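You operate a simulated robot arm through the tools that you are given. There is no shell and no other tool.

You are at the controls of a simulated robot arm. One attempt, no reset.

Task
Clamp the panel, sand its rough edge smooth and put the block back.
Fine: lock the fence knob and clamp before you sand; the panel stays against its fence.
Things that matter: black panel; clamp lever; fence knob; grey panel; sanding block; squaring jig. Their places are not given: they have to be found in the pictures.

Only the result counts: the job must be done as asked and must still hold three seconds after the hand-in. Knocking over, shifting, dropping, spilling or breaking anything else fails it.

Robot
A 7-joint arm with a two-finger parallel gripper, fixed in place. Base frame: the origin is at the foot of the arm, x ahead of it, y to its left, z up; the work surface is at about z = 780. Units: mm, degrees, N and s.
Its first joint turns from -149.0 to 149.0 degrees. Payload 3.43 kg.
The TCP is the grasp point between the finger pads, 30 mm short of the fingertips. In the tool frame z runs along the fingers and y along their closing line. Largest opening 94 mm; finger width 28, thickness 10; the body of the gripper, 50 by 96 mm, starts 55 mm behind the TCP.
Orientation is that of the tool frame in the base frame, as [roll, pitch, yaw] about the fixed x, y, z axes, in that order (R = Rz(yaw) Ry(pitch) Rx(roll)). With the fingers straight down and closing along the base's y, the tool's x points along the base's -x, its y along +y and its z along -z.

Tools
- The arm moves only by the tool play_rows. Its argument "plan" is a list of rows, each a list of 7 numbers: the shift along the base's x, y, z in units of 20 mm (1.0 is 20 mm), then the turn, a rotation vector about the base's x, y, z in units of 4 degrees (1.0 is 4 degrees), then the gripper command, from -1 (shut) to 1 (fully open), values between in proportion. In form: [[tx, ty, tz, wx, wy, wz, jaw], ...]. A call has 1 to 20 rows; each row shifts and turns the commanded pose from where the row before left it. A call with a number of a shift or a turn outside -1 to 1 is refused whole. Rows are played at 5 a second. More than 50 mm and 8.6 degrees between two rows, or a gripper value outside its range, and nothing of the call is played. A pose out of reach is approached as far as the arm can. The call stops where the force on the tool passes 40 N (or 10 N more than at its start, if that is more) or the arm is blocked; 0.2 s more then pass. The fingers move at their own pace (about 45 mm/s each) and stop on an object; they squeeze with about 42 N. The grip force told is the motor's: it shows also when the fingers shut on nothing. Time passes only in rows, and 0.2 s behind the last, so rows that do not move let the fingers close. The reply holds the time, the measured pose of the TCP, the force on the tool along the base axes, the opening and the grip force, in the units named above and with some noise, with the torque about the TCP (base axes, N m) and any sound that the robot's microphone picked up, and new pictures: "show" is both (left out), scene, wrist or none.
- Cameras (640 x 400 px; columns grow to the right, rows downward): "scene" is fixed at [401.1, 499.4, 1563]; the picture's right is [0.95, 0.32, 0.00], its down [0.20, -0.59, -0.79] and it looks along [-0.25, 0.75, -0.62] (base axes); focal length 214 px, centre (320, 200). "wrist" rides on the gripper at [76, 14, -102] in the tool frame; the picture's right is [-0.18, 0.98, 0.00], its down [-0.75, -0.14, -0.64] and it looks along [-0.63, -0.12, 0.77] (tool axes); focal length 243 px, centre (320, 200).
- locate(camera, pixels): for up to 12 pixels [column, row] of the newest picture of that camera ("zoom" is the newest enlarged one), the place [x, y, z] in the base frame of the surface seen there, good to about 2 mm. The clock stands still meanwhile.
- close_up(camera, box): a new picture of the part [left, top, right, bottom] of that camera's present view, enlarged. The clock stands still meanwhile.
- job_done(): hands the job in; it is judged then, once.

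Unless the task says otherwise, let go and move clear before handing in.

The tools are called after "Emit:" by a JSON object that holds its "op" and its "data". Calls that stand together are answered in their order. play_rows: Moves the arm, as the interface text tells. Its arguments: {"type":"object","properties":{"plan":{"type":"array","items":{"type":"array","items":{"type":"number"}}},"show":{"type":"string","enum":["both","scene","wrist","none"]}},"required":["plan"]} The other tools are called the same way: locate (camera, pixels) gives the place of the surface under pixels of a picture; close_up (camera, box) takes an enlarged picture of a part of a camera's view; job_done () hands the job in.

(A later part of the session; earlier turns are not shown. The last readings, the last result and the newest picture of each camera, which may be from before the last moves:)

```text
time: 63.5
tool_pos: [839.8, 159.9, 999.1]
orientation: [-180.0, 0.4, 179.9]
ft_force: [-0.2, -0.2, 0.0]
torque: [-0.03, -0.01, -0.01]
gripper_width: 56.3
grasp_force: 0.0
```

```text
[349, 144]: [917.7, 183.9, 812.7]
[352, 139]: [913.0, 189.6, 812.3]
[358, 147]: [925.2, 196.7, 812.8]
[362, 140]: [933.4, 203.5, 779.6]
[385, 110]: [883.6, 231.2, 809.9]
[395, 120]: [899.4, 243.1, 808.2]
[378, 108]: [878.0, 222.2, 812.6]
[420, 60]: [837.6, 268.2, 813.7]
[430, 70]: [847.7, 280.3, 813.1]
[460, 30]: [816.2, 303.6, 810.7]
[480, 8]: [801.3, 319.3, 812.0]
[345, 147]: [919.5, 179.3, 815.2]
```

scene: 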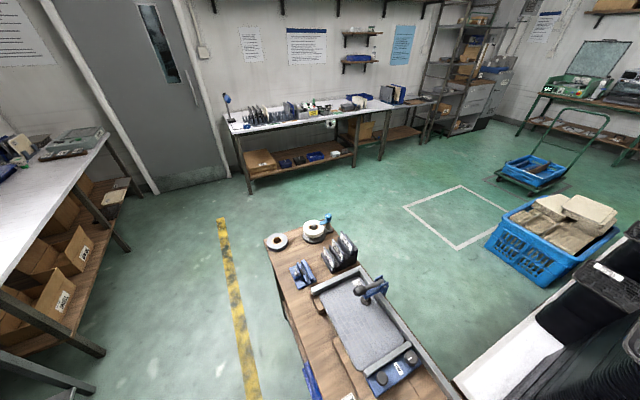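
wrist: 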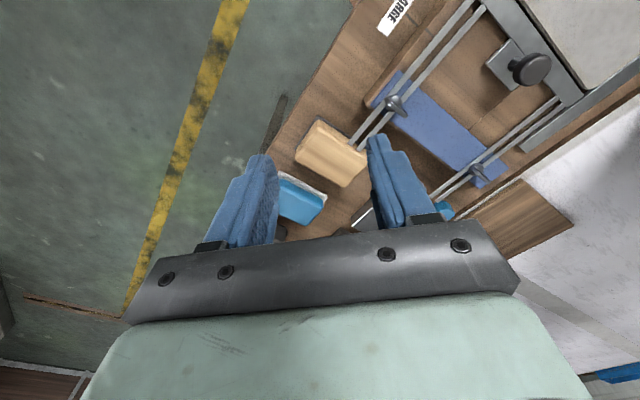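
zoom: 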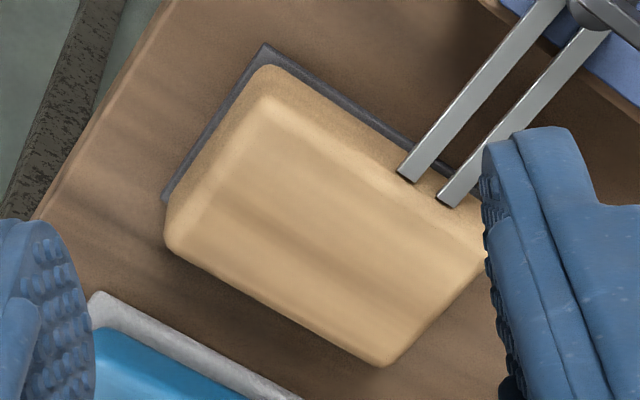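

Rods end ~4 mm short of the block's side, so lifting straight up is fine. Before choosing the grip I'll check geometry along the rough edge with the scene camera (arm is out of its view).

Emit:
{"op": "close_up", "data": {"camera": "scene", "box": [300, 285, 380, 385]}}

Emit:
{"op": "close_up", "data": {"camera": "scene", "box": [330, 340, 380, 390]}}

Emit:
{"op": "close_up", "data": {"camera": "scene", "box": [300, 280, 350, 330]}}

```text
4.00 times, centred on (340, 335) of scene
```

zoom: 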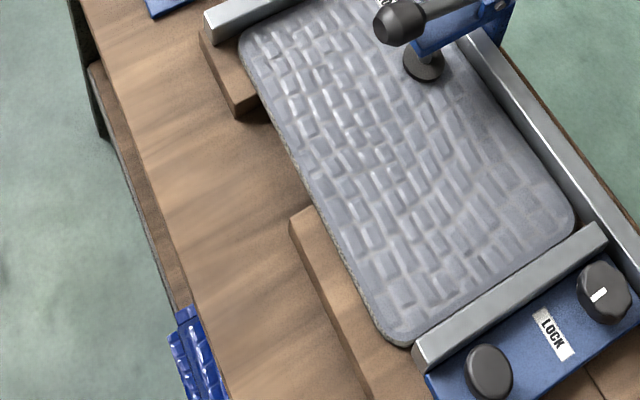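

```text
8.00 times, centred on (355, 365) of scene
```

zoom: 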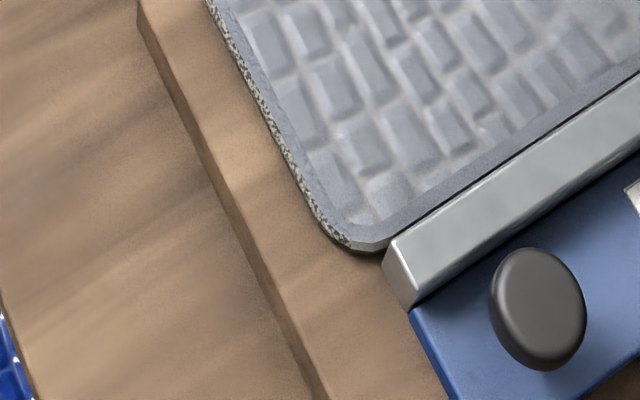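

```text
8.00 times, centred on (325, 305) of scene
```

zoom: 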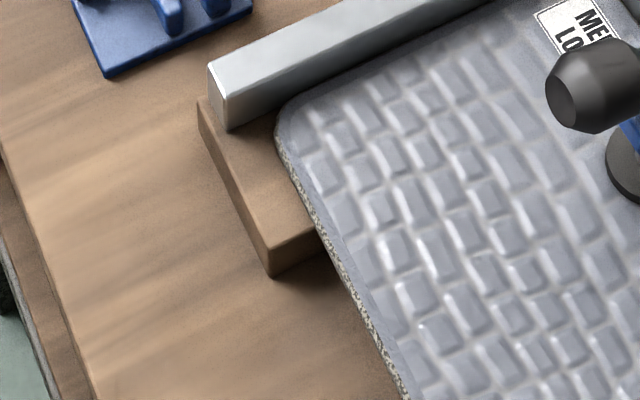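

Emit:
{"op": "locate", "data": {"camera": "zoom", "pixels": [[255, 170], [270, 243], [270, 270], [318, 222], [283, 135], [290, 170], [310, 200], [345, 265], [390, 360], [205, 105], [150, 250], [380, 360]]}}

Emit:
{"op": "locate", "data": {"camera": "scene", "pixels": [[344, 350], [348, 360], [341, 345], [338, 345], [350, 372], [356, 386], [358, 377], [352, 370], [347, 360], [341, 346], [334, 352], [333, 340]]}}

```text
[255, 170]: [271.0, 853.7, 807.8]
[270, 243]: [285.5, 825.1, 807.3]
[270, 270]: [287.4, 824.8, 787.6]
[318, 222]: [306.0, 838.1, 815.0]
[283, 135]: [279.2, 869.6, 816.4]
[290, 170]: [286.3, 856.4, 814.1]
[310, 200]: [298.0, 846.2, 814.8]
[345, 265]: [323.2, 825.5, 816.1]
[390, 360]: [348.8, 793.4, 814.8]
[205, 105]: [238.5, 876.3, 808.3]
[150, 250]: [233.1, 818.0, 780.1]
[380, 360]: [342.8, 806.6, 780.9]
```

```text
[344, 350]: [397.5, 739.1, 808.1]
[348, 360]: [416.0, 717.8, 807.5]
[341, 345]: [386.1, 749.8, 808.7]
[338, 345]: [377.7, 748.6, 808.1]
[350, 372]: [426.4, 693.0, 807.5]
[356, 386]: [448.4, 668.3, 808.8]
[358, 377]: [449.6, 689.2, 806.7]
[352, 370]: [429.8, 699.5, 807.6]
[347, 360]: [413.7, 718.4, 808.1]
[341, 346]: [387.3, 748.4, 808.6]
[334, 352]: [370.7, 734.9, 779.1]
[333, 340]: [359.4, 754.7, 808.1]
```

Base ledge is at z≈808 protruding 23 mm beyond the panel's rough edge (v≈802, z 808–816), with a notch in the middle. Let me look closely at both blocks' soles to confirm which is the sanding block.

Emit:
{"op": "close_up", "data": {"camera": "wrist", "box": [290, 108, 340, 158]}}

Emit:
{"op": "close_up", "data": {"camera": "wrist", "box": [275, 165, 335, 225]}}

```text
8.00 times, centred on (315, 133) of wrist
```

zoom: 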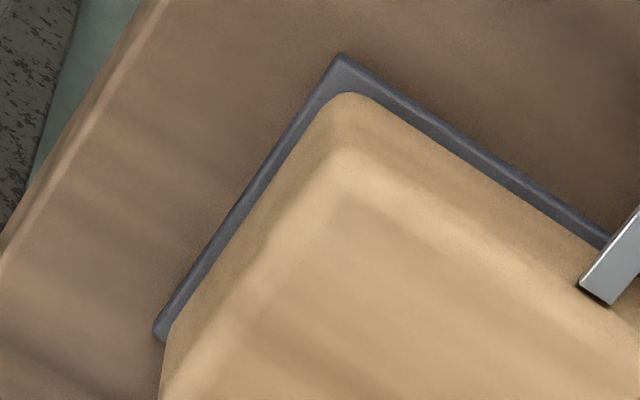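

```text
6.67 times, centred on (305, 195) of wrist
```

zoom: 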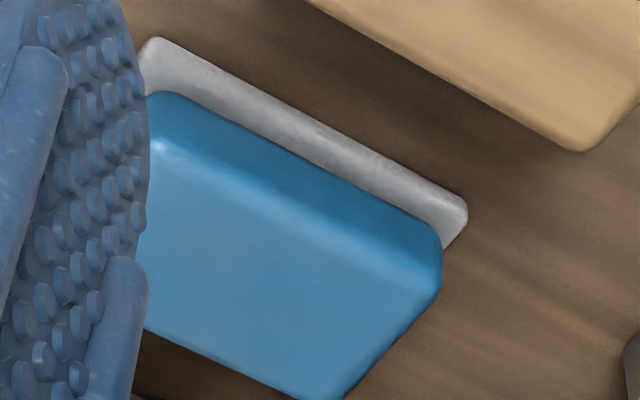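

The tan block with crisp dark sole is the sanding block (the blue one has a soft felt sole). I'll move above it with the jaws yawed to close along its long axis, fully open.

Emit:
{"op": "play_rows", "data": {"plan": [[0.4, -0.01, -0.35, 0, 0, -0.97, 1], [0.4, -0.01, -0.35, 0, 0, -0.97, 1], [0.4, -0.01, -0.35, 0, 0, -0.97, 1], [0.4, -0.01, -0.35, 0, 0, -0.97, 1], [0.4, -0.01, -0.35, 0, 0, -0.97, 1], [0.4, -0.01, -0.35, 0, 0, -0.97, 1], [0.4, -0.01, -0.35, 0, 0, -0.97, 1], [0.4, -0.01, -0.35, 0, 0, -0.97, 1], [0.4, -0.01, -0.35, 0, 0, -0.97, 1], [0.4, -0.01, -0.35, 0, 0, -0.97, 1], [0.4, -0.01, -0.35, 0, 0, -0.97, 1], [0.4, -0.01, -0.35, 0, 0, -0.97, 1]], "show": "wrist"}}

```text
time: 66.1
tool_pos: [936.5, 157.5, 914.3]
orientation: [-179.9, 0.5, 133.3]
ft_force: [0.3, -0.2, -0.7]
torque: [0.02, -0.02, 0.02]
gripper_width: 93.9
grasp_force: 0.0
```

wrist: 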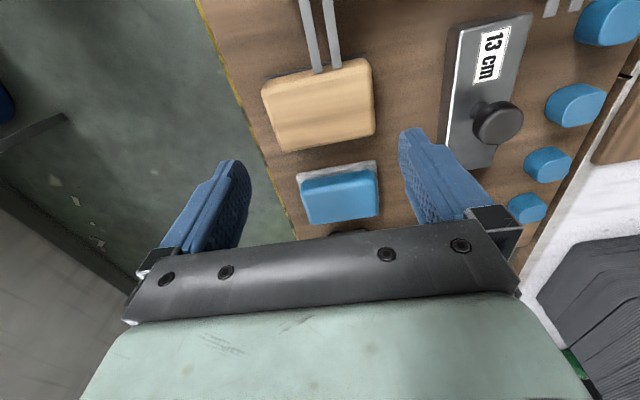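

Emit:
{"op": "close_up", "data": {"camera": "wrist", "box": [245, 40, 395, 165]}}

Emit:
{"op": "locate", "data": {"camera": "wrist", "pixels": [[266, 95], [368, 62], [373, 130], [282, 148], [320, 105], [318, 68], [340, 62], [263, 100], [372, 95], [262, 88], [370, 58], [326, 142]]}}

```text
3.20 times, centred on (320, 102) of wrist
```

zoom: 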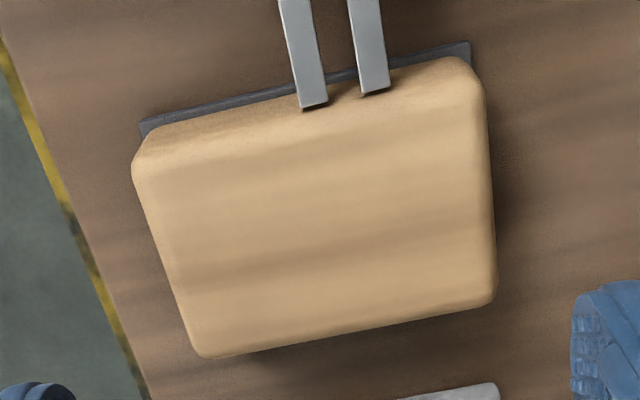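

```text
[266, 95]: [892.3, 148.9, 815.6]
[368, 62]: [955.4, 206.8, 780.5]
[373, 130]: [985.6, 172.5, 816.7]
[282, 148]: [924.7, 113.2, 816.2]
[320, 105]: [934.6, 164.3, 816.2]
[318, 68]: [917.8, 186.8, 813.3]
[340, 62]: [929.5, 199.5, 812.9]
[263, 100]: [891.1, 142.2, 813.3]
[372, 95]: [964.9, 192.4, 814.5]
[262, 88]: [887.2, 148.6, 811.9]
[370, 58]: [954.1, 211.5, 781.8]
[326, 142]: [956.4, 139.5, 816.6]
```

Block body spans e1 742.7–827 (84 mm) centred at (939,159.7), sole 92 mm, top z=816.5. I'll correct yaw by 0.9° and xy by (+2.5,+2.2), then descend to TCP z≈840 first for a check.

Emit:
{"op": "play_rows", "data": {"plan": [[0.125, 0.11, 0, 0, 0, 0.22, 1], [0, 0, -0.9, 0, 0, 0, 1], [0, 0, -0.9, 0, 0, 0, 1], [0, 0, -0.9, 0, 0, 0, 1], [0, 0, -0.8, 0, 0, 0, 1], [0, 0, 0, 0, 0, 0, 1]], "show": "wrist"}}

```text
time: 67.5
tool_pos: [937.4, 160.2, 844.7]
orientation: [180.0, 0.4, 134.2]
ft_force: [0.1, 0.2, 0.1]
torque: [0.0, 0.01, -0.02]
gripper_width: 94.0
grasp_force: 0.0
```

wrist: 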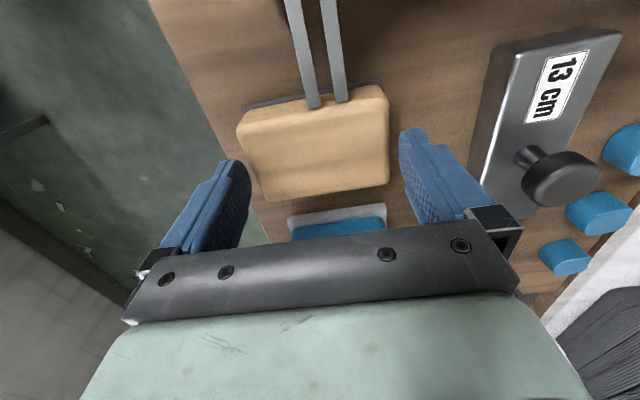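

Emit:
{"op": "locate", "data": {"camera": "wrist", "pixels": [[240, 135], [255, 175], [268, 198], [388, 120], [390, 150], [388, 178], [385, 90], [249, 108], [380, 82], [315, 150], [330, 195], [315, 107]]}}

Emit:
{"op": "close_up", "data": {"camera": "wrist", "box": [210, 70, 430, 210]}}

```text
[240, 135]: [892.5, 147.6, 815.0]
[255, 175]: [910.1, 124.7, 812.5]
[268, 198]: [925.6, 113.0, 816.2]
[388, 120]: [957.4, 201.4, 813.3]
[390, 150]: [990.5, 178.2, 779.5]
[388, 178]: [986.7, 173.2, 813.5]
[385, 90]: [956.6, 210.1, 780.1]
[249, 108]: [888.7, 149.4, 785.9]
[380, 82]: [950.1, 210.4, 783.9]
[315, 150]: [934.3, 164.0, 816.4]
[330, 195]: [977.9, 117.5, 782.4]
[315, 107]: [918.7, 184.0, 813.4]
```

```text
2.86 times, centred on (320, 140) of wrist
```

zoom: 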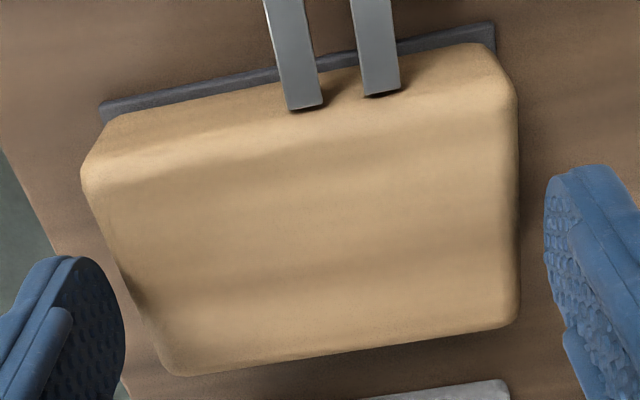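

Left gap ≈3.4 mm, right gap ≈7 mm, so I shift 1.8 mm toward -e1 and descend to TCP z≈817, then close.

Emit:
{"op": "play_rows", "data": {"plan": [[-0.065, -0.063, 0, 0, 0, 0, 1], [0, 0, -0.5, 0, 0, 0, 1], [0, 0, -0.5, 0, 0, 0, 1], [0, 0, -0.36, 0, 0, 0, 1], [0, 0, 0, 0, 0, 0, 1]], "show": "wrist"}}

```text
time: 68.7
tool_pos: [937.3, 159.0, 818.1]
orientation: [-180.0, 0.5, 134.3]
ft_force: [3.0, 0.5, 14.9]
torque: [0.12, -0.09, 0.08]
gripper_width: 93.8
grasp_force: 0.3
```

wrist: 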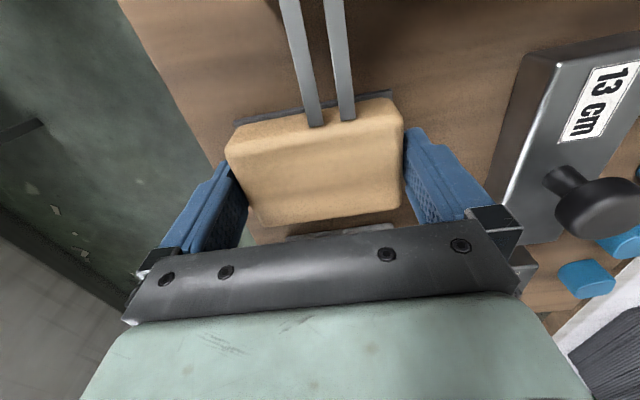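

A 15 N upward force shows the fingertips touch something (probably the sole rim). I'll raise 3 mm, then close.

Emit:
{"op": "play_rows", "data": {"plan": [[0, 0, 0.15, 0, 0, 0, 1], [0, 0, 0, 0, 0, 0, 1]], "show": "none"}}

```text
time: 69.3
tool_pos: [936.5, 158.6, 820.6]
orientation: [-179.9, 0.4, 134.1]
ft_force: [0.1, 0.4, -0.8]
torque: [-0.02, -0.03, 0.0]
gripper_width: 93.9
grasp_force: 0.0
```

Emit:
{"op": "play_rows", "data": {"plan": [[0, 0, 0, 0, 0, 0, 0.8], [0, 0, 0, 0, 0, 0, 0.6], [0, 0, 0, 0, 0, 0, -1], [0, 0, 0, 0, 0, 0, -1], [0, 0, 0, 0, 0, 0, -1]], "show": "wrist"}}

```text
time: 70.5
tool_pos: [937.3, 159.6, 820.9]
orientation: [-180.0, 0.4, 134.3]
ft_force: [0.0, -0.7, -0.5]
torque: [0.03, 0.01, -0.02]
gripper_width: 93.4
grasp_force: 41.9
```

wrist: 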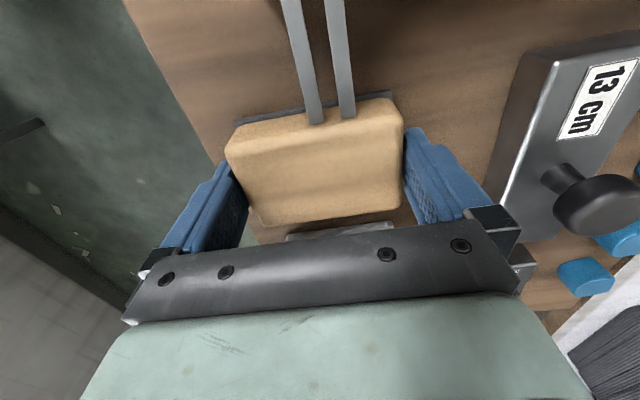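

Fingers report 93.4 mm with 42 N — they hold the block's ends (collision shape ≈ sole length). I'll lift 20 mm slowly and check.

Emit:
{"op": "play_rows", "data": {"plan": [[0, 0, 0.2, 0, 0, 0, -1], [0, 0, 0.4, 0, 0, 0, -1], [0, 0, 0.4, 0, 0, 0, -1]], "show": "wrist"}}

```text
time: 71.3
tool_pos: [936.9, 159.0, 841.2]
orientation: [-179.9, 0.4, 134.2]
ft_force: [0.0, 0.0, -1.4]
torque: [0.02, 0.0, 0.0]
gripper_width: 91.0
grasp_force: 41.9
```

wrist: 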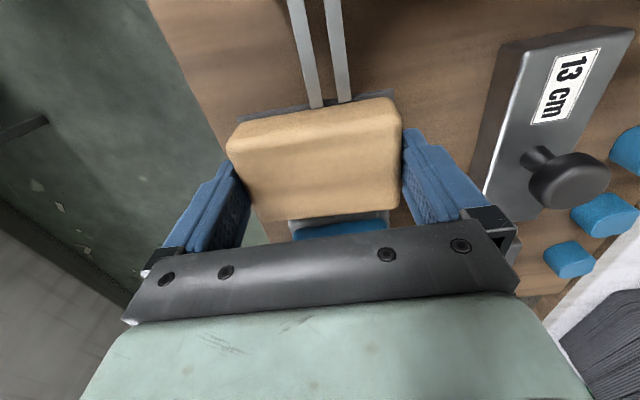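

The block lifted (weight ~1.4 N) while the dark base stayed on the bench as its home mat. Zooming to check the grip and the mat.

Emit:
{"op": "close_up", "data": {"camera": "wrist", "box": [200, 60, 440, 230]}}

Emit:
{"op": "locate", "data": {"camera": "wrist", "pixels": [[245, 117], [390, 92], [300, 106], [240, 150], [400, 110], [400, 180], [270, 218], [330, 160], [395, 205], [238, 118], [262, 218], [320, 98]]}}

```text
2.35 times, centred on (320, 145) of wrist
```

zoom: 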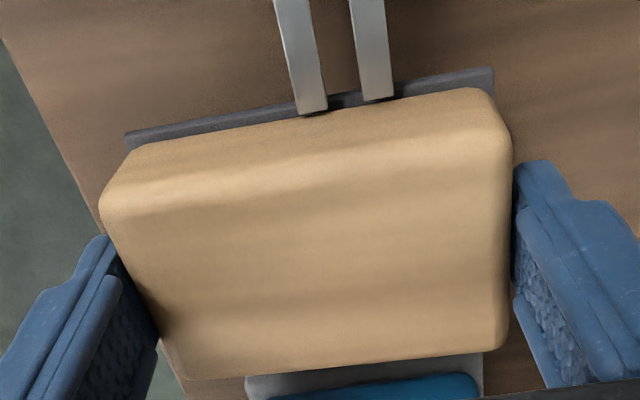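

```text
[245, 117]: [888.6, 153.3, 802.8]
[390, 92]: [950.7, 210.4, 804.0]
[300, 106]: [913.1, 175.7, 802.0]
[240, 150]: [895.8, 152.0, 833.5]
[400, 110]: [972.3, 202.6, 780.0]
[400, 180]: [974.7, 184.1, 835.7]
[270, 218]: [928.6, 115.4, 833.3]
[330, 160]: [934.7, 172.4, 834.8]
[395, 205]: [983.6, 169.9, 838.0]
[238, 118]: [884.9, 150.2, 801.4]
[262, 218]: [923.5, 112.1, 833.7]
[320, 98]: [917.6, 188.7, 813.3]
```

The sole came up with the block (dark slab now at z≈803), so the block and sole are one; the sole face is ≈42.7 mm below TCP. I'll lift to z≈950 and start carrying it toward the rough edge, yawing back toward -136°.

Emit:
{"op": "play_rows", "data": {"plan": [[0, 0, 0.6, 0, 0, 0, -1], [0, 0, 0.8, 0, 0, 0, -1], [0, 0, 0.8, 0, 0, 0, -1], [0, 0, 0.8, 0, 0, 0, -1], [0, 0, 0.8, 0, 0, 0, -1], [-0.2, 0.2, 0.8, 0, 0, 0.5, -1], [-0.6, 0.6, 0.6, 0, 0, 0.8, -1], [-0.8, 0.8, 0, 0, 0, 0.8, -1], [-0.8, 0.8, 0, 0, 0, 0.8, -1], [-0.8, 0.8, 0, 0, 0, 0.8, -1], [-0.8, 0.8, 0, 0, 0, 0.8, -1], [-0.8, 0.8, 0, 0, 0, 0.8, -1], [-0.8, 0.8, 0, 0, 0, 0.8, -1], [-0.8, 0.8, 0, 0, 0, 0.8, -1], [-0.8, 0.8, 0, 0, 0, 0.8, -1], [-0.8, 0.8, 0, 0, 0, 0.8, -1], [-0.8, 0.8, 0, 0, 0, 0.8, -1], [-0.8, 0.8, 0, 0, 0, 0.8, -1], [-0.8, 0.8, 0, 0, 0, 0.8, -1], [-0.6, 0.6, 0, 0, 0, 0.8, -1]], "show": "wrist"}}

```text
time: 75.5
tool_pos: [716.3, 379.0, 944.8]
orientation: [-179.9, 0.4, -178.9]
ft_force: [0.2, 0.4, -2.2]
torque: [-0.01, 0.01, -0.04]
gripper_width: 89.1
grasp_force: 41.6
```

wrist: 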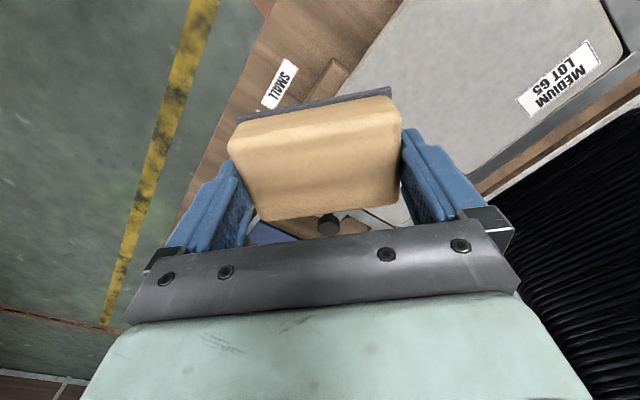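

The grip width dropped to 89.1 mm; I need to check whether the block is slipping in the fingers.

Emit:
{"op": "locate", "data": {"camera": "wrist", "pixels": [[320, 160], [300, 140], [350, 130], [330, 190], [260, 150], [390, 150], [320, 101], [350, 96], [262, 112], [385, 91], [280, 200], [385, 200]]}}

Emit:
{"op": "close_up", "data": {"camera": "wrist", "box": [200, 60, 440, 230]}}

```text
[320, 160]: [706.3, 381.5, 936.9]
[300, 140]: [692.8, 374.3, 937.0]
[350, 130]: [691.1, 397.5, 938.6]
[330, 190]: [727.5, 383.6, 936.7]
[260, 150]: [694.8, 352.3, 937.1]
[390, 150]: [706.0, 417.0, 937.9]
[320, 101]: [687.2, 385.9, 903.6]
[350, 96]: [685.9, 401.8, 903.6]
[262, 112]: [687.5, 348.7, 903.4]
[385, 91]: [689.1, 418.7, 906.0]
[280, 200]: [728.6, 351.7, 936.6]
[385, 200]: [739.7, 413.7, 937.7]
```

```text
2.35 times, centred on (320, 145) of wrist
```

zoom: 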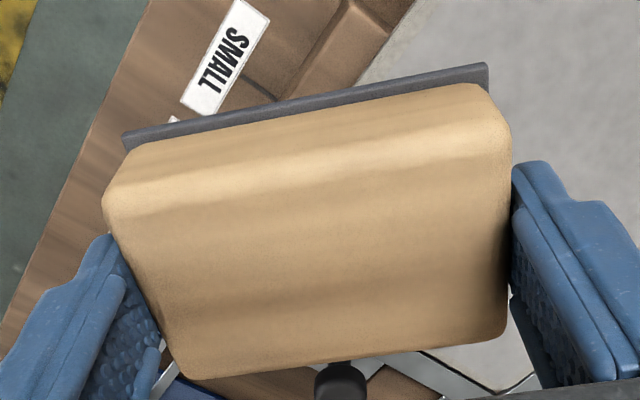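

Block top is now 7.8 mm below TCP (was 6.4 after lift), so it slips slowly. I'll hold still for ~1.5 s to see whether it creeps at rest.

Emit:
{"op": "play_rows", "data": {"plan": [[0, 0, 0, 0, 0, 0, -1], [0, 0, 0, 0, 0, 0, -1], [0, 0, 0, 0, 0, 0, -1], [0, 0, 0, 0, 0, 0, -1], [0, 0, 0, 0, 0, 0, -1], [0, 0, 0, 0, 0, 0, -1], [0, 0, 0, 0, 0, 0, -1]], "show": "wrist"}}

```text
time: 77.1
tool_pos: [716.7, 378.3, 944.2]
orientation: [-179.8, 0.4, -178.9]
ft_force: [0.6, -0.1, -2.0]
torque: [-0.01, 0.01, -0.02]
gripper_width: 89.6
grasp_force: 42.4
```

wrist: 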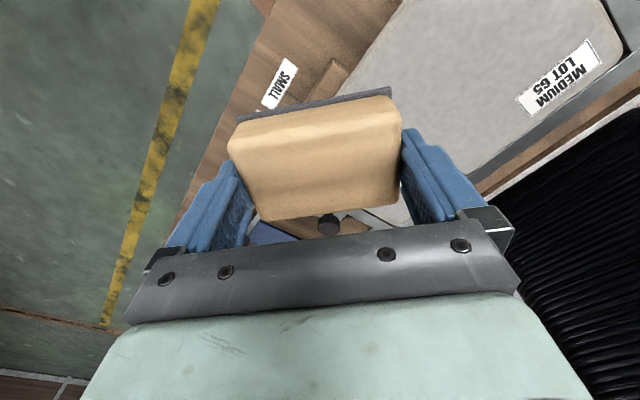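

Emit:
{"op": "locate", "data": {"camera": "wrist", "pixels": [[320, 160], [300, 140], [350, 130], [330, 190], [260, 150], [390, 150], [320, 101], [350, 96], [262, 112], [385, 91], [280, 200], [385, 200]]}}

```text
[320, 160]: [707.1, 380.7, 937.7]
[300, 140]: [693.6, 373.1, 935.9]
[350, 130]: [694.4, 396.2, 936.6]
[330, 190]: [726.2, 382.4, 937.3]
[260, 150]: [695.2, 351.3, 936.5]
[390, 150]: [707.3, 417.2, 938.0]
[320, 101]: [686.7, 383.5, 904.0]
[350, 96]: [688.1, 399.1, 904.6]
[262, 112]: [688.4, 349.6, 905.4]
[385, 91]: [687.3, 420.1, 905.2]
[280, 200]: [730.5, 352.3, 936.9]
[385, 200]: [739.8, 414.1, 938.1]
```

The grip is stable at rest (top still ≈7 mm below TCP). Continuing to the start position in front of the rough edge at (322,756), yaw to -136°.

Emit:
{"op": "play_rows", "data": {"plan": [[-0.987, 0.945, 0, 0, 0, 0.535, -1], [-0.987, 0.945, 0, 0, 0, 0.535, -1], [-0.987, 0.945, 0, 0, 0, 0.535, -1], [-0.987, 0.945, 0, 0, 0, 0.535, -1], [-0.987, 0.945, 0, 0, 0, 0.535, -1], [-0.987, 0.945, 0, 0, 0, 0.535, -1], [-0.987, 0.945, 0, 0, 0, 0.535, -1], [-0.987, 0.945, 0, 0, 0, 0.535, -1], [-0.987, 0.945, 0, 0, 0, 0.535, -1], [-0.987, 0.945, 0, 0, 0, 0.535, -1], [-0.987, 0.945, 0, 0, 0, 0.535, -1], [-0.987, 0.945, 0, 0, 0, 0.535, -1], [-0.987, 0.945, 0, 0, 0, 0.535, -1], [-0.987, 0.945, 0, 0, 0, 0.535, -1], [-0.987, 0.945, 0, 0, 0, 0.535, -1], [-0.987, 0.945, 0, 0, 0, 0.535, -1], [-0.987, 0.945, 0, 0, 0, 0.535, -1], [-0.987, 0.945, 0, 0, 0, 0.535, -1], [-0.987, 0.945, 0, 0, 0, 0.535, -1], [-0.987, 0.945, 0, 0, 0, 0.535, -1]]}}

```text
time: 81.3
tool_pos: [323.1, 757.4, 945.4]
orientation: [-180.0, 0.4, -136.1]
ft_force: [0.6, -0.1, -1.2]
torque: [0.01, 0.01, -0.01]
gripper_width: 89.0
grasp_force: 42.1
```

scene: 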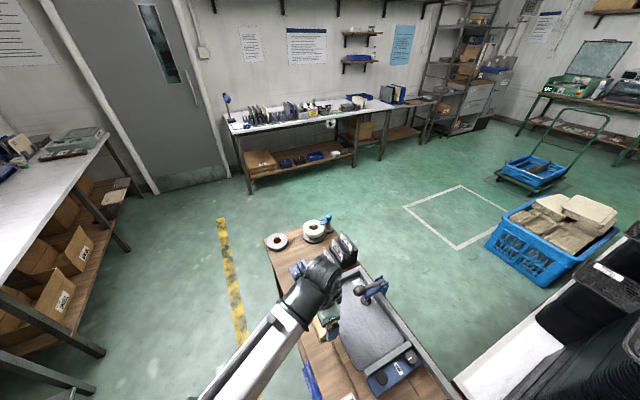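
wrist: 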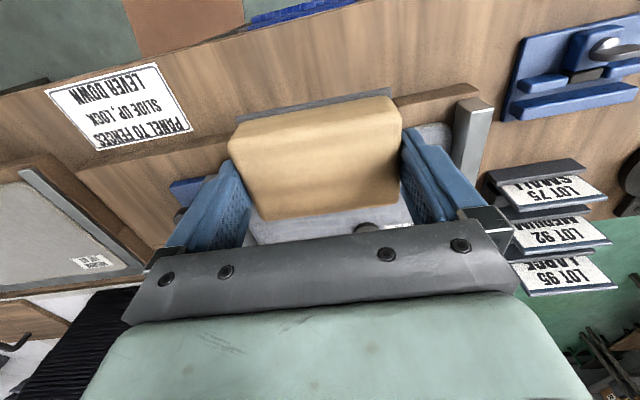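

In front of the edge (u≈-320, v≈759). Descending to TCP z≈862 first.

Emit:
{"op": "play_rows", "data": {"plan": [[0, 0, -1, 0, 0, 0, -1], [0, 0, -1, 0, 0, 0, -1], [0, 0, -1, 0, 0, 0, -1], [0, 0, -1, 0, 0, 0, -1], [0, 0, -0.15, 0, 0, 0, -1]], "show": "wrist"}}

```text
time: 82.5
tool_pos: [322.4, 757.6, 861.0]
orientation: [-179.8, 0.4, -136.1]
ft_force: [-0.2, 0.8, -1.0]
torque: [-0.01, 0.01, 0.0]
gripper_width: 89.0
grasp_force: 41.7
```

wrist: 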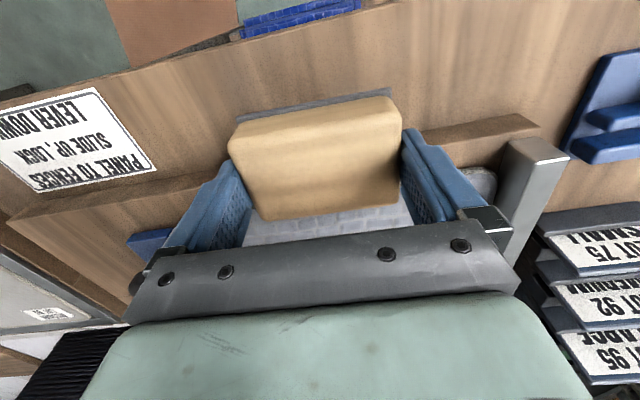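

Emit:
{"op": "locate", "data": {"camera": "wrist", "pixels": [[320, 160], [330, 190], [320, 101], [350, 96], [262, 112], [385, 91], [390, 150], [350, 213], [300, 218], [350, 222], [265, 110], [300, 105]]}}

Emit:
{"op": "close_up", "data": {"camera": "scene", "box": [290, 270, 400, 400]}}

```text
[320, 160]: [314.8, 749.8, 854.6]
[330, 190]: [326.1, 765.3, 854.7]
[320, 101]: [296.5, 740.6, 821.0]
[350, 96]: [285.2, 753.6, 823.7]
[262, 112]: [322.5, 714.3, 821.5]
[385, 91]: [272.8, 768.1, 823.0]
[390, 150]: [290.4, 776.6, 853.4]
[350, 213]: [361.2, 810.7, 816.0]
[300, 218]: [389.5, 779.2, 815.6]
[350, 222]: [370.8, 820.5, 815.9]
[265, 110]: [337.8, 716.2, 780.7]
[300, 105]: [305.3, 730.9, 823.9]
```

```text
3.08 times, centred on (345, 335) of scene
```

zoom: 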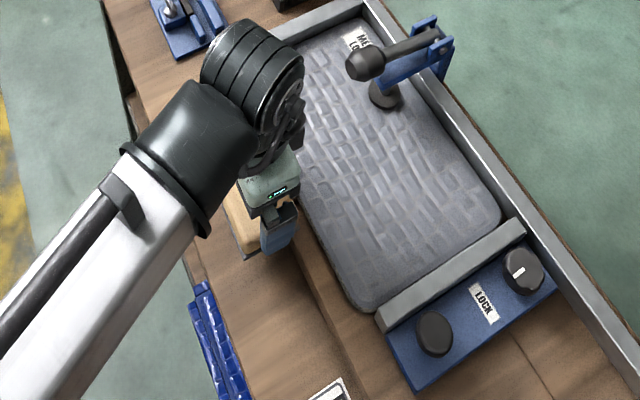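

Sole bottom is ≈43 mm below TCP, i.e. z≈818 now. Lowering 8 mm so the sole faces the edge band (808–816), then approaching +v in small steps.

Emit:
{"op": "play_rows", "data": {"plan": [[0, 0, -0.2, 0, 0, 0, -1], [0, 0, -0.2, 0, 0, 0, -1], [0.216, 0.2085, 0, 0, 0, 0, -1], [0.108, 0.104, 0, 0, 0, 0, -1], [0, 0, 0, 0, 0, 0, -1]], "show": "wrist"}}

```text
time: 83.7
tool_pos: [329.3, 762.3, 854.5]
orientation: [-179.9, 0.4, -136.1]
ft_force: [1.2, -0.1, -0.9]
torque: [-0.02, 0.0, 0.01]
gripper_width: 89.0
grasp_force: 42.0
```

wrist: 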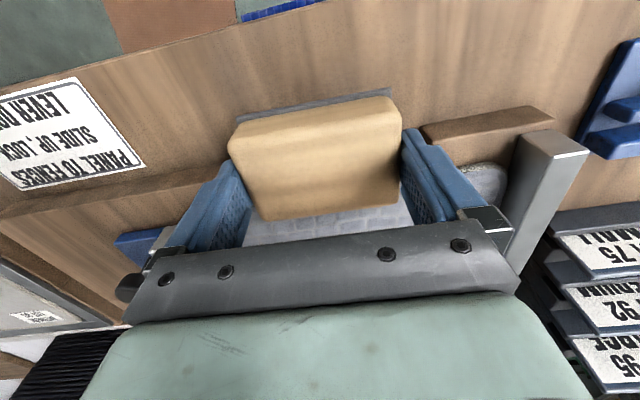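

No contact yet (rim ≈796). Continuing in 1.5 mm steps toward the edge.

Emit:
{"op": "play_rows", "data": {"plan": [[0.054, 0.052, 0, 0, 0, 0, -1], [0.054, 0.052, 0, 0, 0, 0, -1], [0.054, 0.052, 0, 0, 0, 0, -1], [0.054, 0.052, 0, 0, 0, 0, -1], [0, 0, 0, 0, 0, 0, -1]], "show": "none"}}

```text
time: 84.9
tool_pos: [332.3, 764.6, 855.0]
orientation: [-179.9, 0.2, -136.1]
ft_force: [-17.5, -18.4, 0.3]
torque: [-0.61, 0.71, 1.07]
gripper_width: 88.9
grasp_force: 42.0
```

Contact with ~25 N, with a torque showing only the -u corner touches; I'll back off 2 mm, rotate +1.2° and re-press more gently.

Emit:
{"op": "play_rows", "data": {"plan": [[-0.072, -0.07, 0, 0, 0, 0.3, -1], [0, 0, 0, 0, 0, 0, -1], [0, 0, 0, 0, 0, 0, -1]], "show": "none"}}

```text
time: 85.7
tool_pos: [333.0, 764.7, 853.2]
orientation: [-179.8, 0.4, -134.9]
ft_force: [-8.6, -13.3, -1.5]
torque: [-0.54, 0.4, -0.55]
gripper_width: 89.0
grasp_force: 42.6
```

Now 15 N with the +u end leading slightly; I'll rotate back 0.5° and begin a stroke toward -u of 60 mm.

Emit:
{"op": "play_rows", "data": {"plan": [[0, 0, 0, 0, 0, -0.13, -1], [-0.3475, 0.3595, 0, 0, 0, 0, -1], [-0.3475, 0.3595, 0, 0, 0, 0, -1], [-0.3475, 0.3595, 0, 0, 0, 0, -1], [-0.3475, 0.3595, 0, 0, 0, 0, -1], [-0.3475, 0.3595, 0, 0, 0, 0, -1], [-0.3475, 0.3595, 0, 0, 0, 0, -1]], "show": "both"}}

```text
time: 87.3
tool_pos: [290.6, 807.0, 854.3]
orientation: [-179.9, 0.4, -135.5]
ft_force: [-7.3, -15.4, -1.4]
torque: [-0.6, 0.29, 0.55]
gripper_width: 89.1
grasp_force: 41.8
```

scene: 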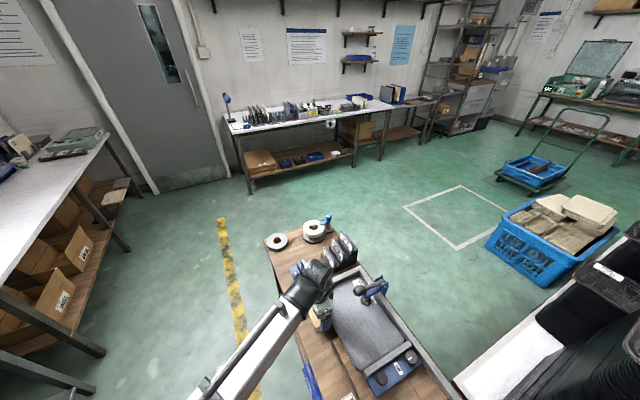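
wrist: 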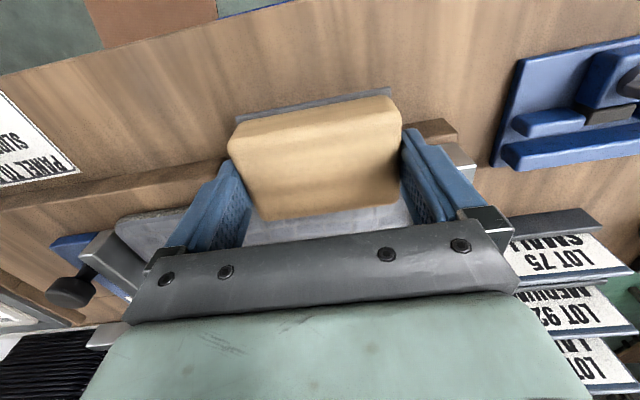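

Stroke to u≈-378 with ~16 N. Checking whether the edge looks different where the block rubbed.

Emit:
{"op": "close_up", "data": {"camera": "scene", "box": [320, 310, 380, 385]}}

Emit:
{"op": "close_up", "data": {"camera": "wrist", "box": [90, 180, 240, 260]}}

```text
5.33 times, centred on (350, 348) of scene
```

zoom: 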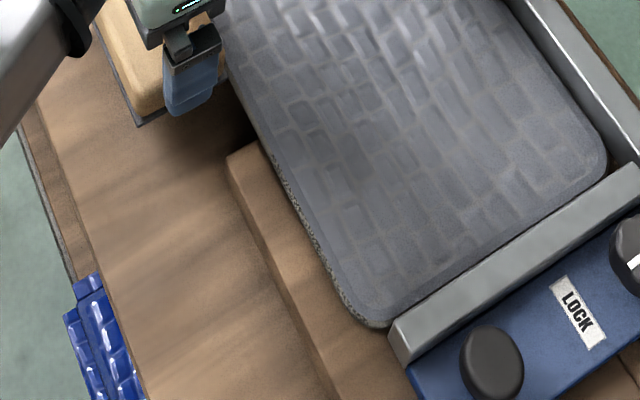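

```text
4.27 times, centred on (165, 220) of wrist
```

zoom: 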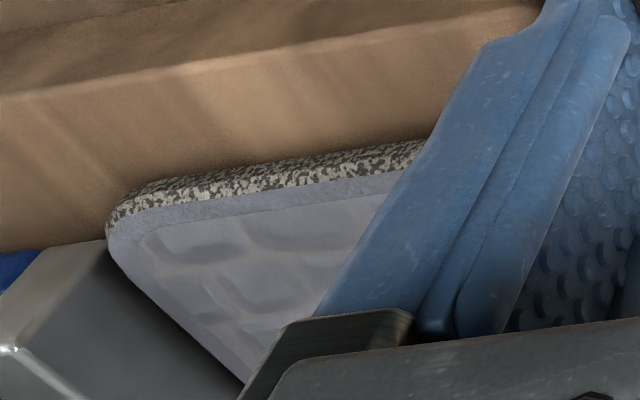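

In the scene zoom the speckle now ends around zoom (270,150) — the rubbed part looks smooth already. Let me locate that boundary.

Emit:
{"op": "locate", "data": {"camera": "scene", "pixels": [[341, 339], [336, 330], [333, 324], [347, 350], [353, 361], [360, 371]]}}

Emit:
{"op": "close_up", "data": {"camera": "scene", "box": [325, 315, 355, 350]}}

```text
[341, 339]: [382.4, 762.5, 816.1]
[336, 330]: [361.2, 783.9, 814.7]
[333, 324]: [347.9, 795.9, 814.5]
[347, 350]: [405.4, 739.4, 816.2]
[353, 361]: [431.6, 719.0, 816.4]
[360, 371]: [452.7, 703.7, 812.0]
```

```text
11.43 times, centred on (340, 332) of scene
```

zoom: 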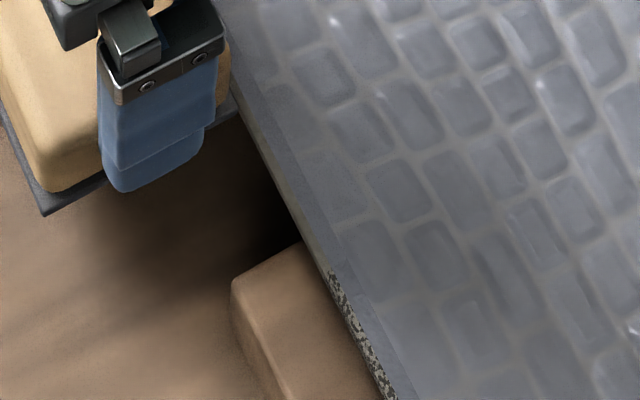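

The edge is visibly smooth where the block passed (boundary at about u≈-284). Checking the bar's near end so I know the stroke limits, then continuing.

Emit:
{"op": "locate", "data": {"camera": "scene", "pixels": [[364, 372], [365, 375], [364, 369], [366, 379], [370, 383], [312, 292], [311, 290]]}}

Emit:
{"op": "play_rows", "data": {"plan": [[-0.243, 0.252, 0, 0, 0, 0.05, -1], [-0.243, 0.252, 0, 0, 0, 0, -1], [-0.174, 0.18, 0, 0, 0, 0, -1]], "show": "wrist"}}

```text
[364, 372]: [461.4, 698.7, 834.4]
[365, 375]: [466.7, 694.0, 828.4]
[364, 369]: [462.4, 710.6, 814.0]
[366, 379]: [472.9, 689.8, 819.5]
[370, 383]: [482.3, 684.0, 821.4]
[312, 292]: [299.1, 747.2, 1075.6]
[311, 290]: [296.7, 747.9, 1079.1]
```

```text
time: 88.1
tool_pos: [281.2, 818.8, 854.7]
orientation: [-179.5, 0.3, -135.4]
ft_force: [11.7, -33.8, 2.9]
torque: [-0.58, -0.03, 0.4]
gripper_width: 89.1
grasp_force: 41.7
```

wrist: 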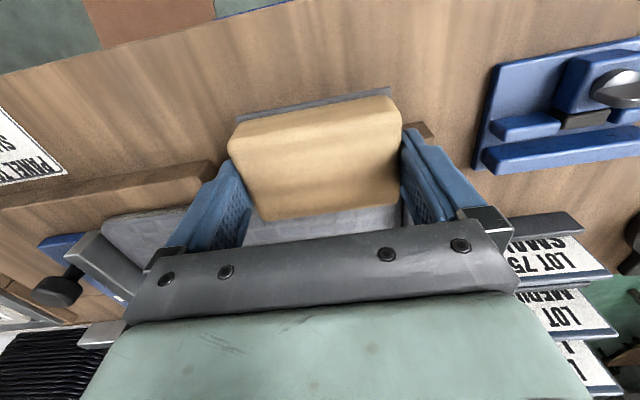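

The finger touched the back fence end (32 N along u) at centre u≈-393, so the back end is covered to ≈-439. The slider bar's near end is recessed (v≈817), so I can stroke all the way past the other end. Stroking +u now.

Emit:
{"op": "play_rows", "data": {"plan": [[0.3475, -0.3595, 0, 0, 0, 0, -1], [0.3475, -0.3595, 0, 0, 0, 0, -1], [0.3475, -0.3595, 0, 0, 0, 0, -1], [0.3475, -0.3595, 0, 0, 0, 0, -1], [0.3475, -0.3595, 0, 0, 0, 0, -1], [0.3475, -0.3595, 0, 0, 0, 0, -1], [0.3475, -0.3595, 0, 0, 0, 0, -1], [0.3475, -0.3595, 0, 0, 0, 0, -1], [0.3475, -0.3595, 0, 0, 0, 0, -1]], "show": "wrist"}}

```text
time: 90.1
tool_pos: [339.7, 757.7, 853.3]
orientation: [-179.9, 0.5, -135.3]
ft_force: [0.3, 0.6, -0.9]
torque: [-0.02, 0.02, 0.0]
gripper_width: 89.1
grasp_force: 42.4
```

wrist: 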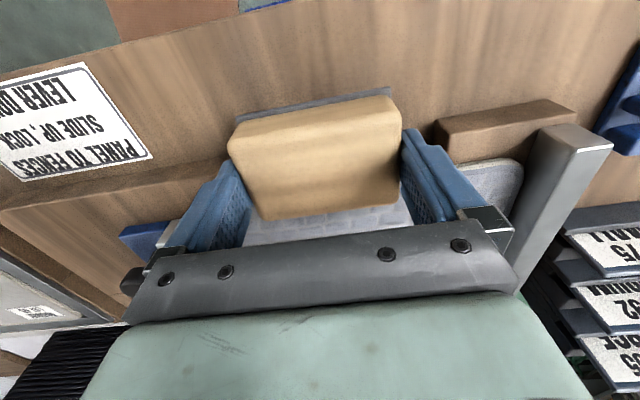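

Contact was lost on the way back (force 0 at u≈-309). I'll press +v 1 mm at a time to find it again.

Emit:
{"op": "play_rows", "data": {"plan": [[0.036, 0.035, 0, 0, 0, 0, -1], [0.036, 0.035, 0, 0, 0, 0, -1], [0, 0, 0, 0, 0, 0, -1]], "show": "none"}}

```text
time: 90.9
tool_pos: [340.8, 759.2, 854.2]
orientation: [-179.9, 0.3, -135.2]
ft_force: [-4.1, -5.8, -0.6]
torque: [-0.19, 0.14, 0.23]
gripper_width: 89.1
grasp_force: 42.3
```

Contact found at v≈772 (7 N), which shows the edge is angled ~1.5° from my assumed axis (az ≈ -44.5°). I'll rotate the block +1°, and stroke +u along the corrected direction.

Emit:
{"op": "play_rows", "data": {"plan": [[0.03, 0.03, 0, 0, 0, 0.25, -1], [0.339, -0.333, 0, 0, 0, 0, -1], [0.339, -0.333, 0, 0, 0, 0, -1], [0.339, -0.333, 0, 0, 0, 0, -1], [0.339, -0.333, 0, 0, 0, 0, -1]], "show": "none"}}

```text
time: 92.1
tool_pos: [368.6, 731.8, 854.6]
orientation: [-179.9, 0.2, -134.3]
ft_force: [-22.2, -12.0, -1.7]
torque: [-0.44, 0.96, -0.87]
gripper_width: 89.1
grasp_force: 42.0
```

Force 24 N with the +u end leading; I'll ease 0.7 mm, rotate -0.5° and continue the stroke.

Emit:
{"op": "play_rows", "data": {"plan": [[-0.025, -0.025, 0, 0, 0, -0.12, -1], [0.339, -0.333, 0, 0, 0, 0, -1], [0.339, -0.333, 0, 0, 0, 0, -1], [0.339, -0.333, 0, 0, 0, 0, -1], [0.339, -0.333, 0, 0, 0, 0, -1], [0.339, -0.333, 0, 0, 0, 0, -1]], "show": "both"}}

```text
time: 93.5
tool_pos: [401.7, 698.0, 853.1]
orientation: [-179.9, 0.3, -134.7]
ft_force: [-18.0, -8.4, -0.3]
torque: [-0.4, 0.66, 0.2]
gripper_width: 89.1
grasp_force: 42.3
```

scene: 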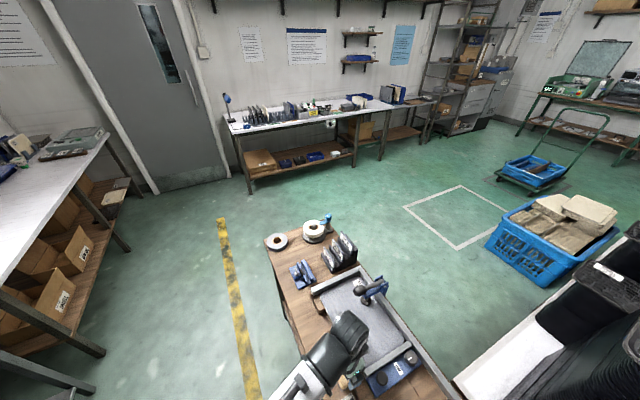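
wrist: 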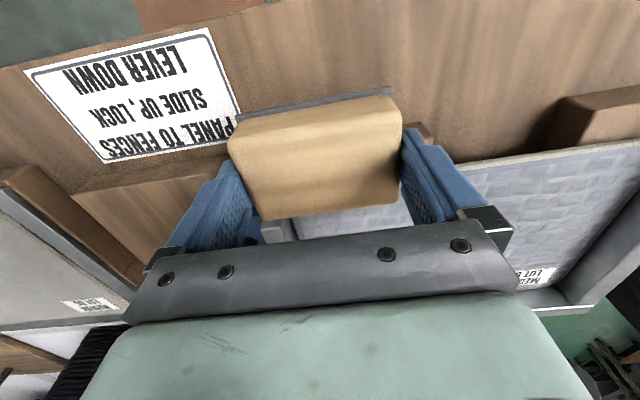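

Block is now at u≈-223, past the slider-side end. Checking the exposed edge for remaining speckle.

Emit:
{"op": "close_up", "data": {"camera": "wrist", "box": [440, 120, 640, 230]}}

Emit:
{"op": "close_up", "data": {"camera": "scene", "box": [305, 285, 375, 385]}}

Emit:
{"op": "close_up", "data": {"camera": "scene", "box": [308, 285, 338, 325]}}

```text
3.20 times, centred on (540, 175) of wrist
```

zoom: 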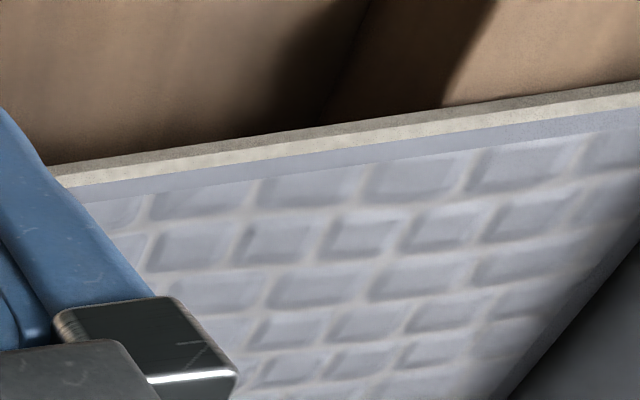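

```text
4.00 times, centred on (340, 335) of scene
```

zoom: 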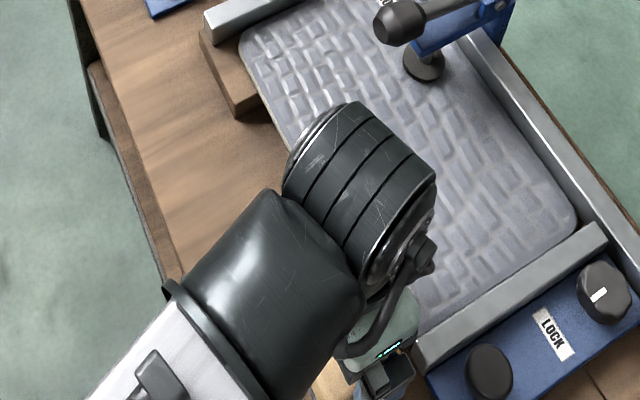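

```text
10.00 times, centred on (323, 305) of scene
```

zoom: 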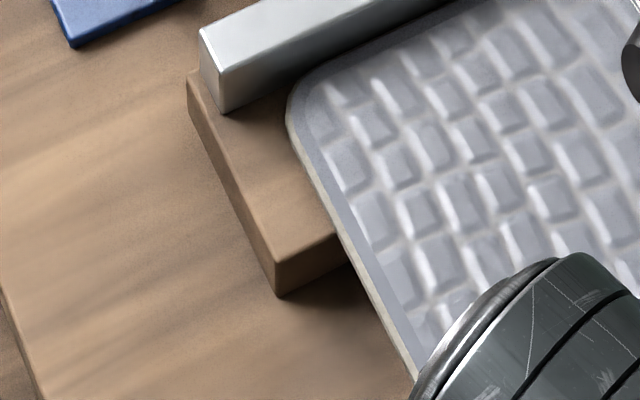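

The visible edge is now smooth and cream-coloured right to the back corner. I'll make another full pass back toward -u for good measure, checking force halfway.

Emit:
{"op": "play_rows", "data": {"plan": [[-0.3565, 0.3505, 0, 0, 0, 0, -1], [-0.3565, 0.3505, 0, 0, 0, 0, -1], [-0.3565, 0.3505, 0, 0, 0, 0, -1], [-0.3565, 0.3505, 0, 0, 0, 0, -1], [-0.3565, 0.3505, 0, 0, 0, 0, -1], [-0.3565, 0.3505, 0, 0, 0, 0, -1], [-0.3565, 0.3505, 0, 0, 0, 0, -1]], "show": "none"}}

```text
time: 95.1
tool_pos: [352.3, 747.3, 854.2]
orientation: [-179.9, 0.2, -134.9]
ft_force: [-6.2, -14.7, -0.1]
torque: [-0.54, 0.24, -0.51]
gripper_width: 89.0
grasp_force: 41.9
```

Steady ~15 N. Continuing to about u≈-386.

Emit:
{"op": "play_rows", "data": {"plan": [[-0.3565, 0.3505, 0, 0, 0, 0, -1], [-0.3565, 0.3505, 0, 0, 0, 0, -1], [-0.3565, 0.3505, 0, 0, 0, 0, -1], [-0.3565, 0.3505, 0, 0, 0, 0, -1], [-0.3565, 0.3505, 0, 0, 0, 0, -1], [-0.3565, 0.3505, 0, 0, 0, 0, -1], [-0.3565, 0.3505, 0, 0, 0, 0, -1], [-0.3565, 0.3505, 0, 0, 0, 0, -1], [-0.3565, 0.3505, 0, 0, 0, 0, -1], [0, 0, 0, 0, 0, 0, -1]], "show": "scene"}}

```text
time: 97.3
tool_pos: [289.5, 811.4, 855.1]
orientation: [-179.9, 0.4, -134.7]
ft_force: [-2.7, -5.6, -1.6]
torque: [-0.22, 0.06, -0.28]
gripper_width: 89.3
grasp_force: 42.1
```

scene: 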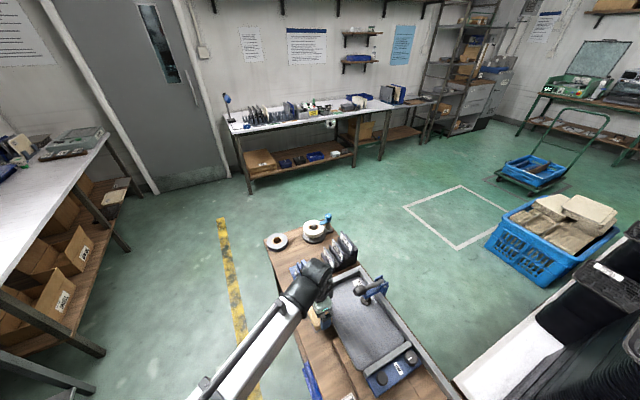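

Force ~6 N still in contact at u≈-382. Let me zoom in on the slider-side part of the edge now exposed.

Emit:
{"op": "close_up", "data": {"camera": "scene", "box": [325, 315, 380, 385]}}

Emit:
{"op": "close_up", "data": {"camera": "scene", "box": [345, 350, 375, 385]}}

```text
5.71 times, centred on (352, 350) of scene
```

zoom: 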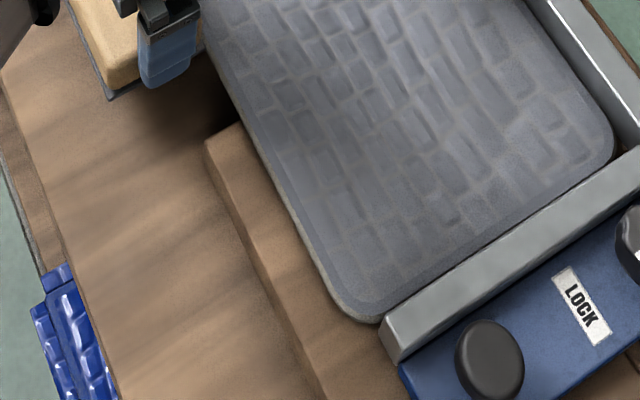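

```text
11.43 times, centred on (360, 368) of scene
```

zoom: 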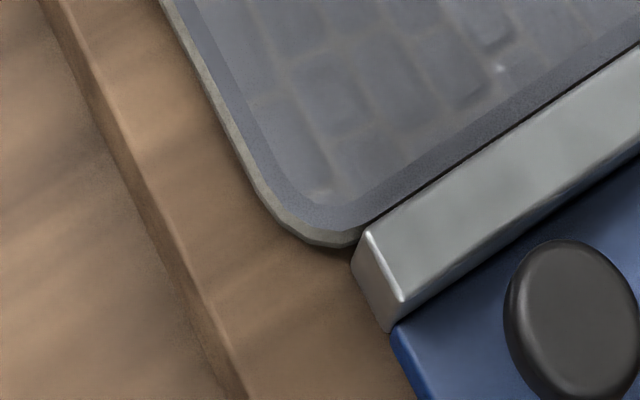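

The whole edge including the slider-side corner is smooth and the bar still touches the panel. Retreating from the edge, then up.

Emit:
{"op": "play_rows", "data": {"plan": [[-0.36, -0.348, 0, 0, 0, 0, -1], [-0.36, -0.348, 0.1, 0, 0, 0, -1], [-0.36, -0.348, 0.3, 0, 0, 0, -1], [0, 0, 1, 0, 0, 0, -1], [0, 0, 1, 0, 0, 0, -1], [0, 0, 1, 0, 0, 0, -1], [0, 0, 1, 0, 0, 0, -1]], "show": "wrist"}}

```text
time: 98.9
tool_pos: [269.5, 788.9, 941.2]
orientation: [-179.9, 0.3, -134.7]
ft_force: [-0.5, 0.0, -1.9]
torque: [-0.01, 0.0, -0.01]
gripper_width: 88.9
grasp_force: 42.2
```

wrist: 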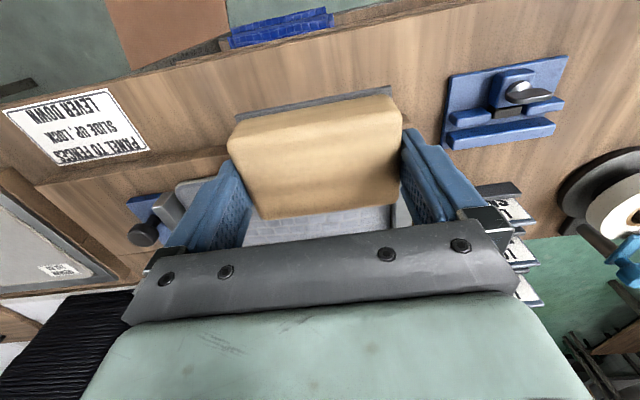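

Block still held well (88.9 mm). Carrying it back toward its home spot, first half of the way.

Emit:
{"op": "play_rows", "data": {"plan": [[0.982, -0.9255, 0, 0, 0, -0.67, -1], [0.982, -0.9255, 0, 0, 0, -0.67, -1], [0.982, -0.9255, 0, 0, 0, -0.67, -1], [0.982, -0.9255, 0, 0, 0, -0.67, -1], [0.982, -0.9255, 0, 0, 0, -0.67, -1], [0.982, -0.9255, 0, 0, 0, -0.67, -1], [0.982, -0.9255, 0, 0, 0, -0.67, -1], [0.982, -0.9255, 0, 0, 0, -0.67, -1], [0.982, -0.9255, 0, 0, 0, -0.67, -1], [0.982, -0.9255, 0, 0, 0, -0.67, -1], [0.982, -0.9255, 0, 0, 0, -0.67, -1], [0.982, -0.9255, 0, 0, 0, -0.67, -1], [0.982, -0.9255, 0, 0, 0, -0.67, -1], [0.982, -0.9255, 0, 0, 0, -0.67, -1], [0.982, -0.9255, 0, 0, 0, -0.67, -1], [0.982, -0.9255, 0, 0, 0, -0.67, -1], [0.982, -0.9255, 0, 0, 0, -0.67, -1]], "show": "both"}}

```text
time: 102.5
tool_pos: [602.2, 474.2, 941.5]
orientation: [-179.8, 0.4, 179.7]
ft_force: [-0.6, 0.7, -1.3]
torque: [-0.03, 0.0, -0.04]
gripper_width: 89.2
grasp_force: 41.9
```

scene: 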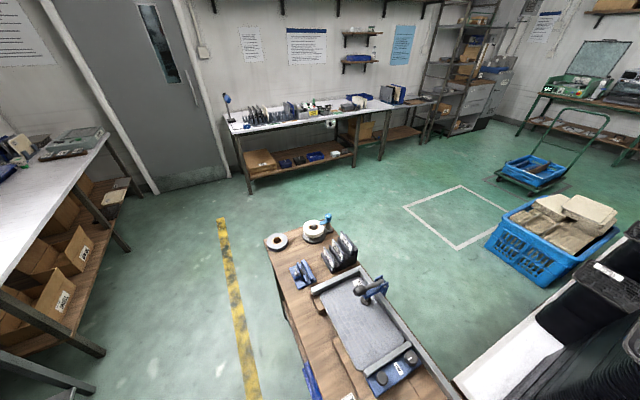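
wrist: 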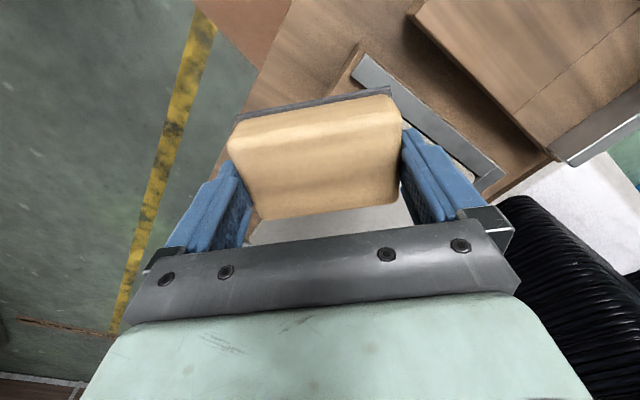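

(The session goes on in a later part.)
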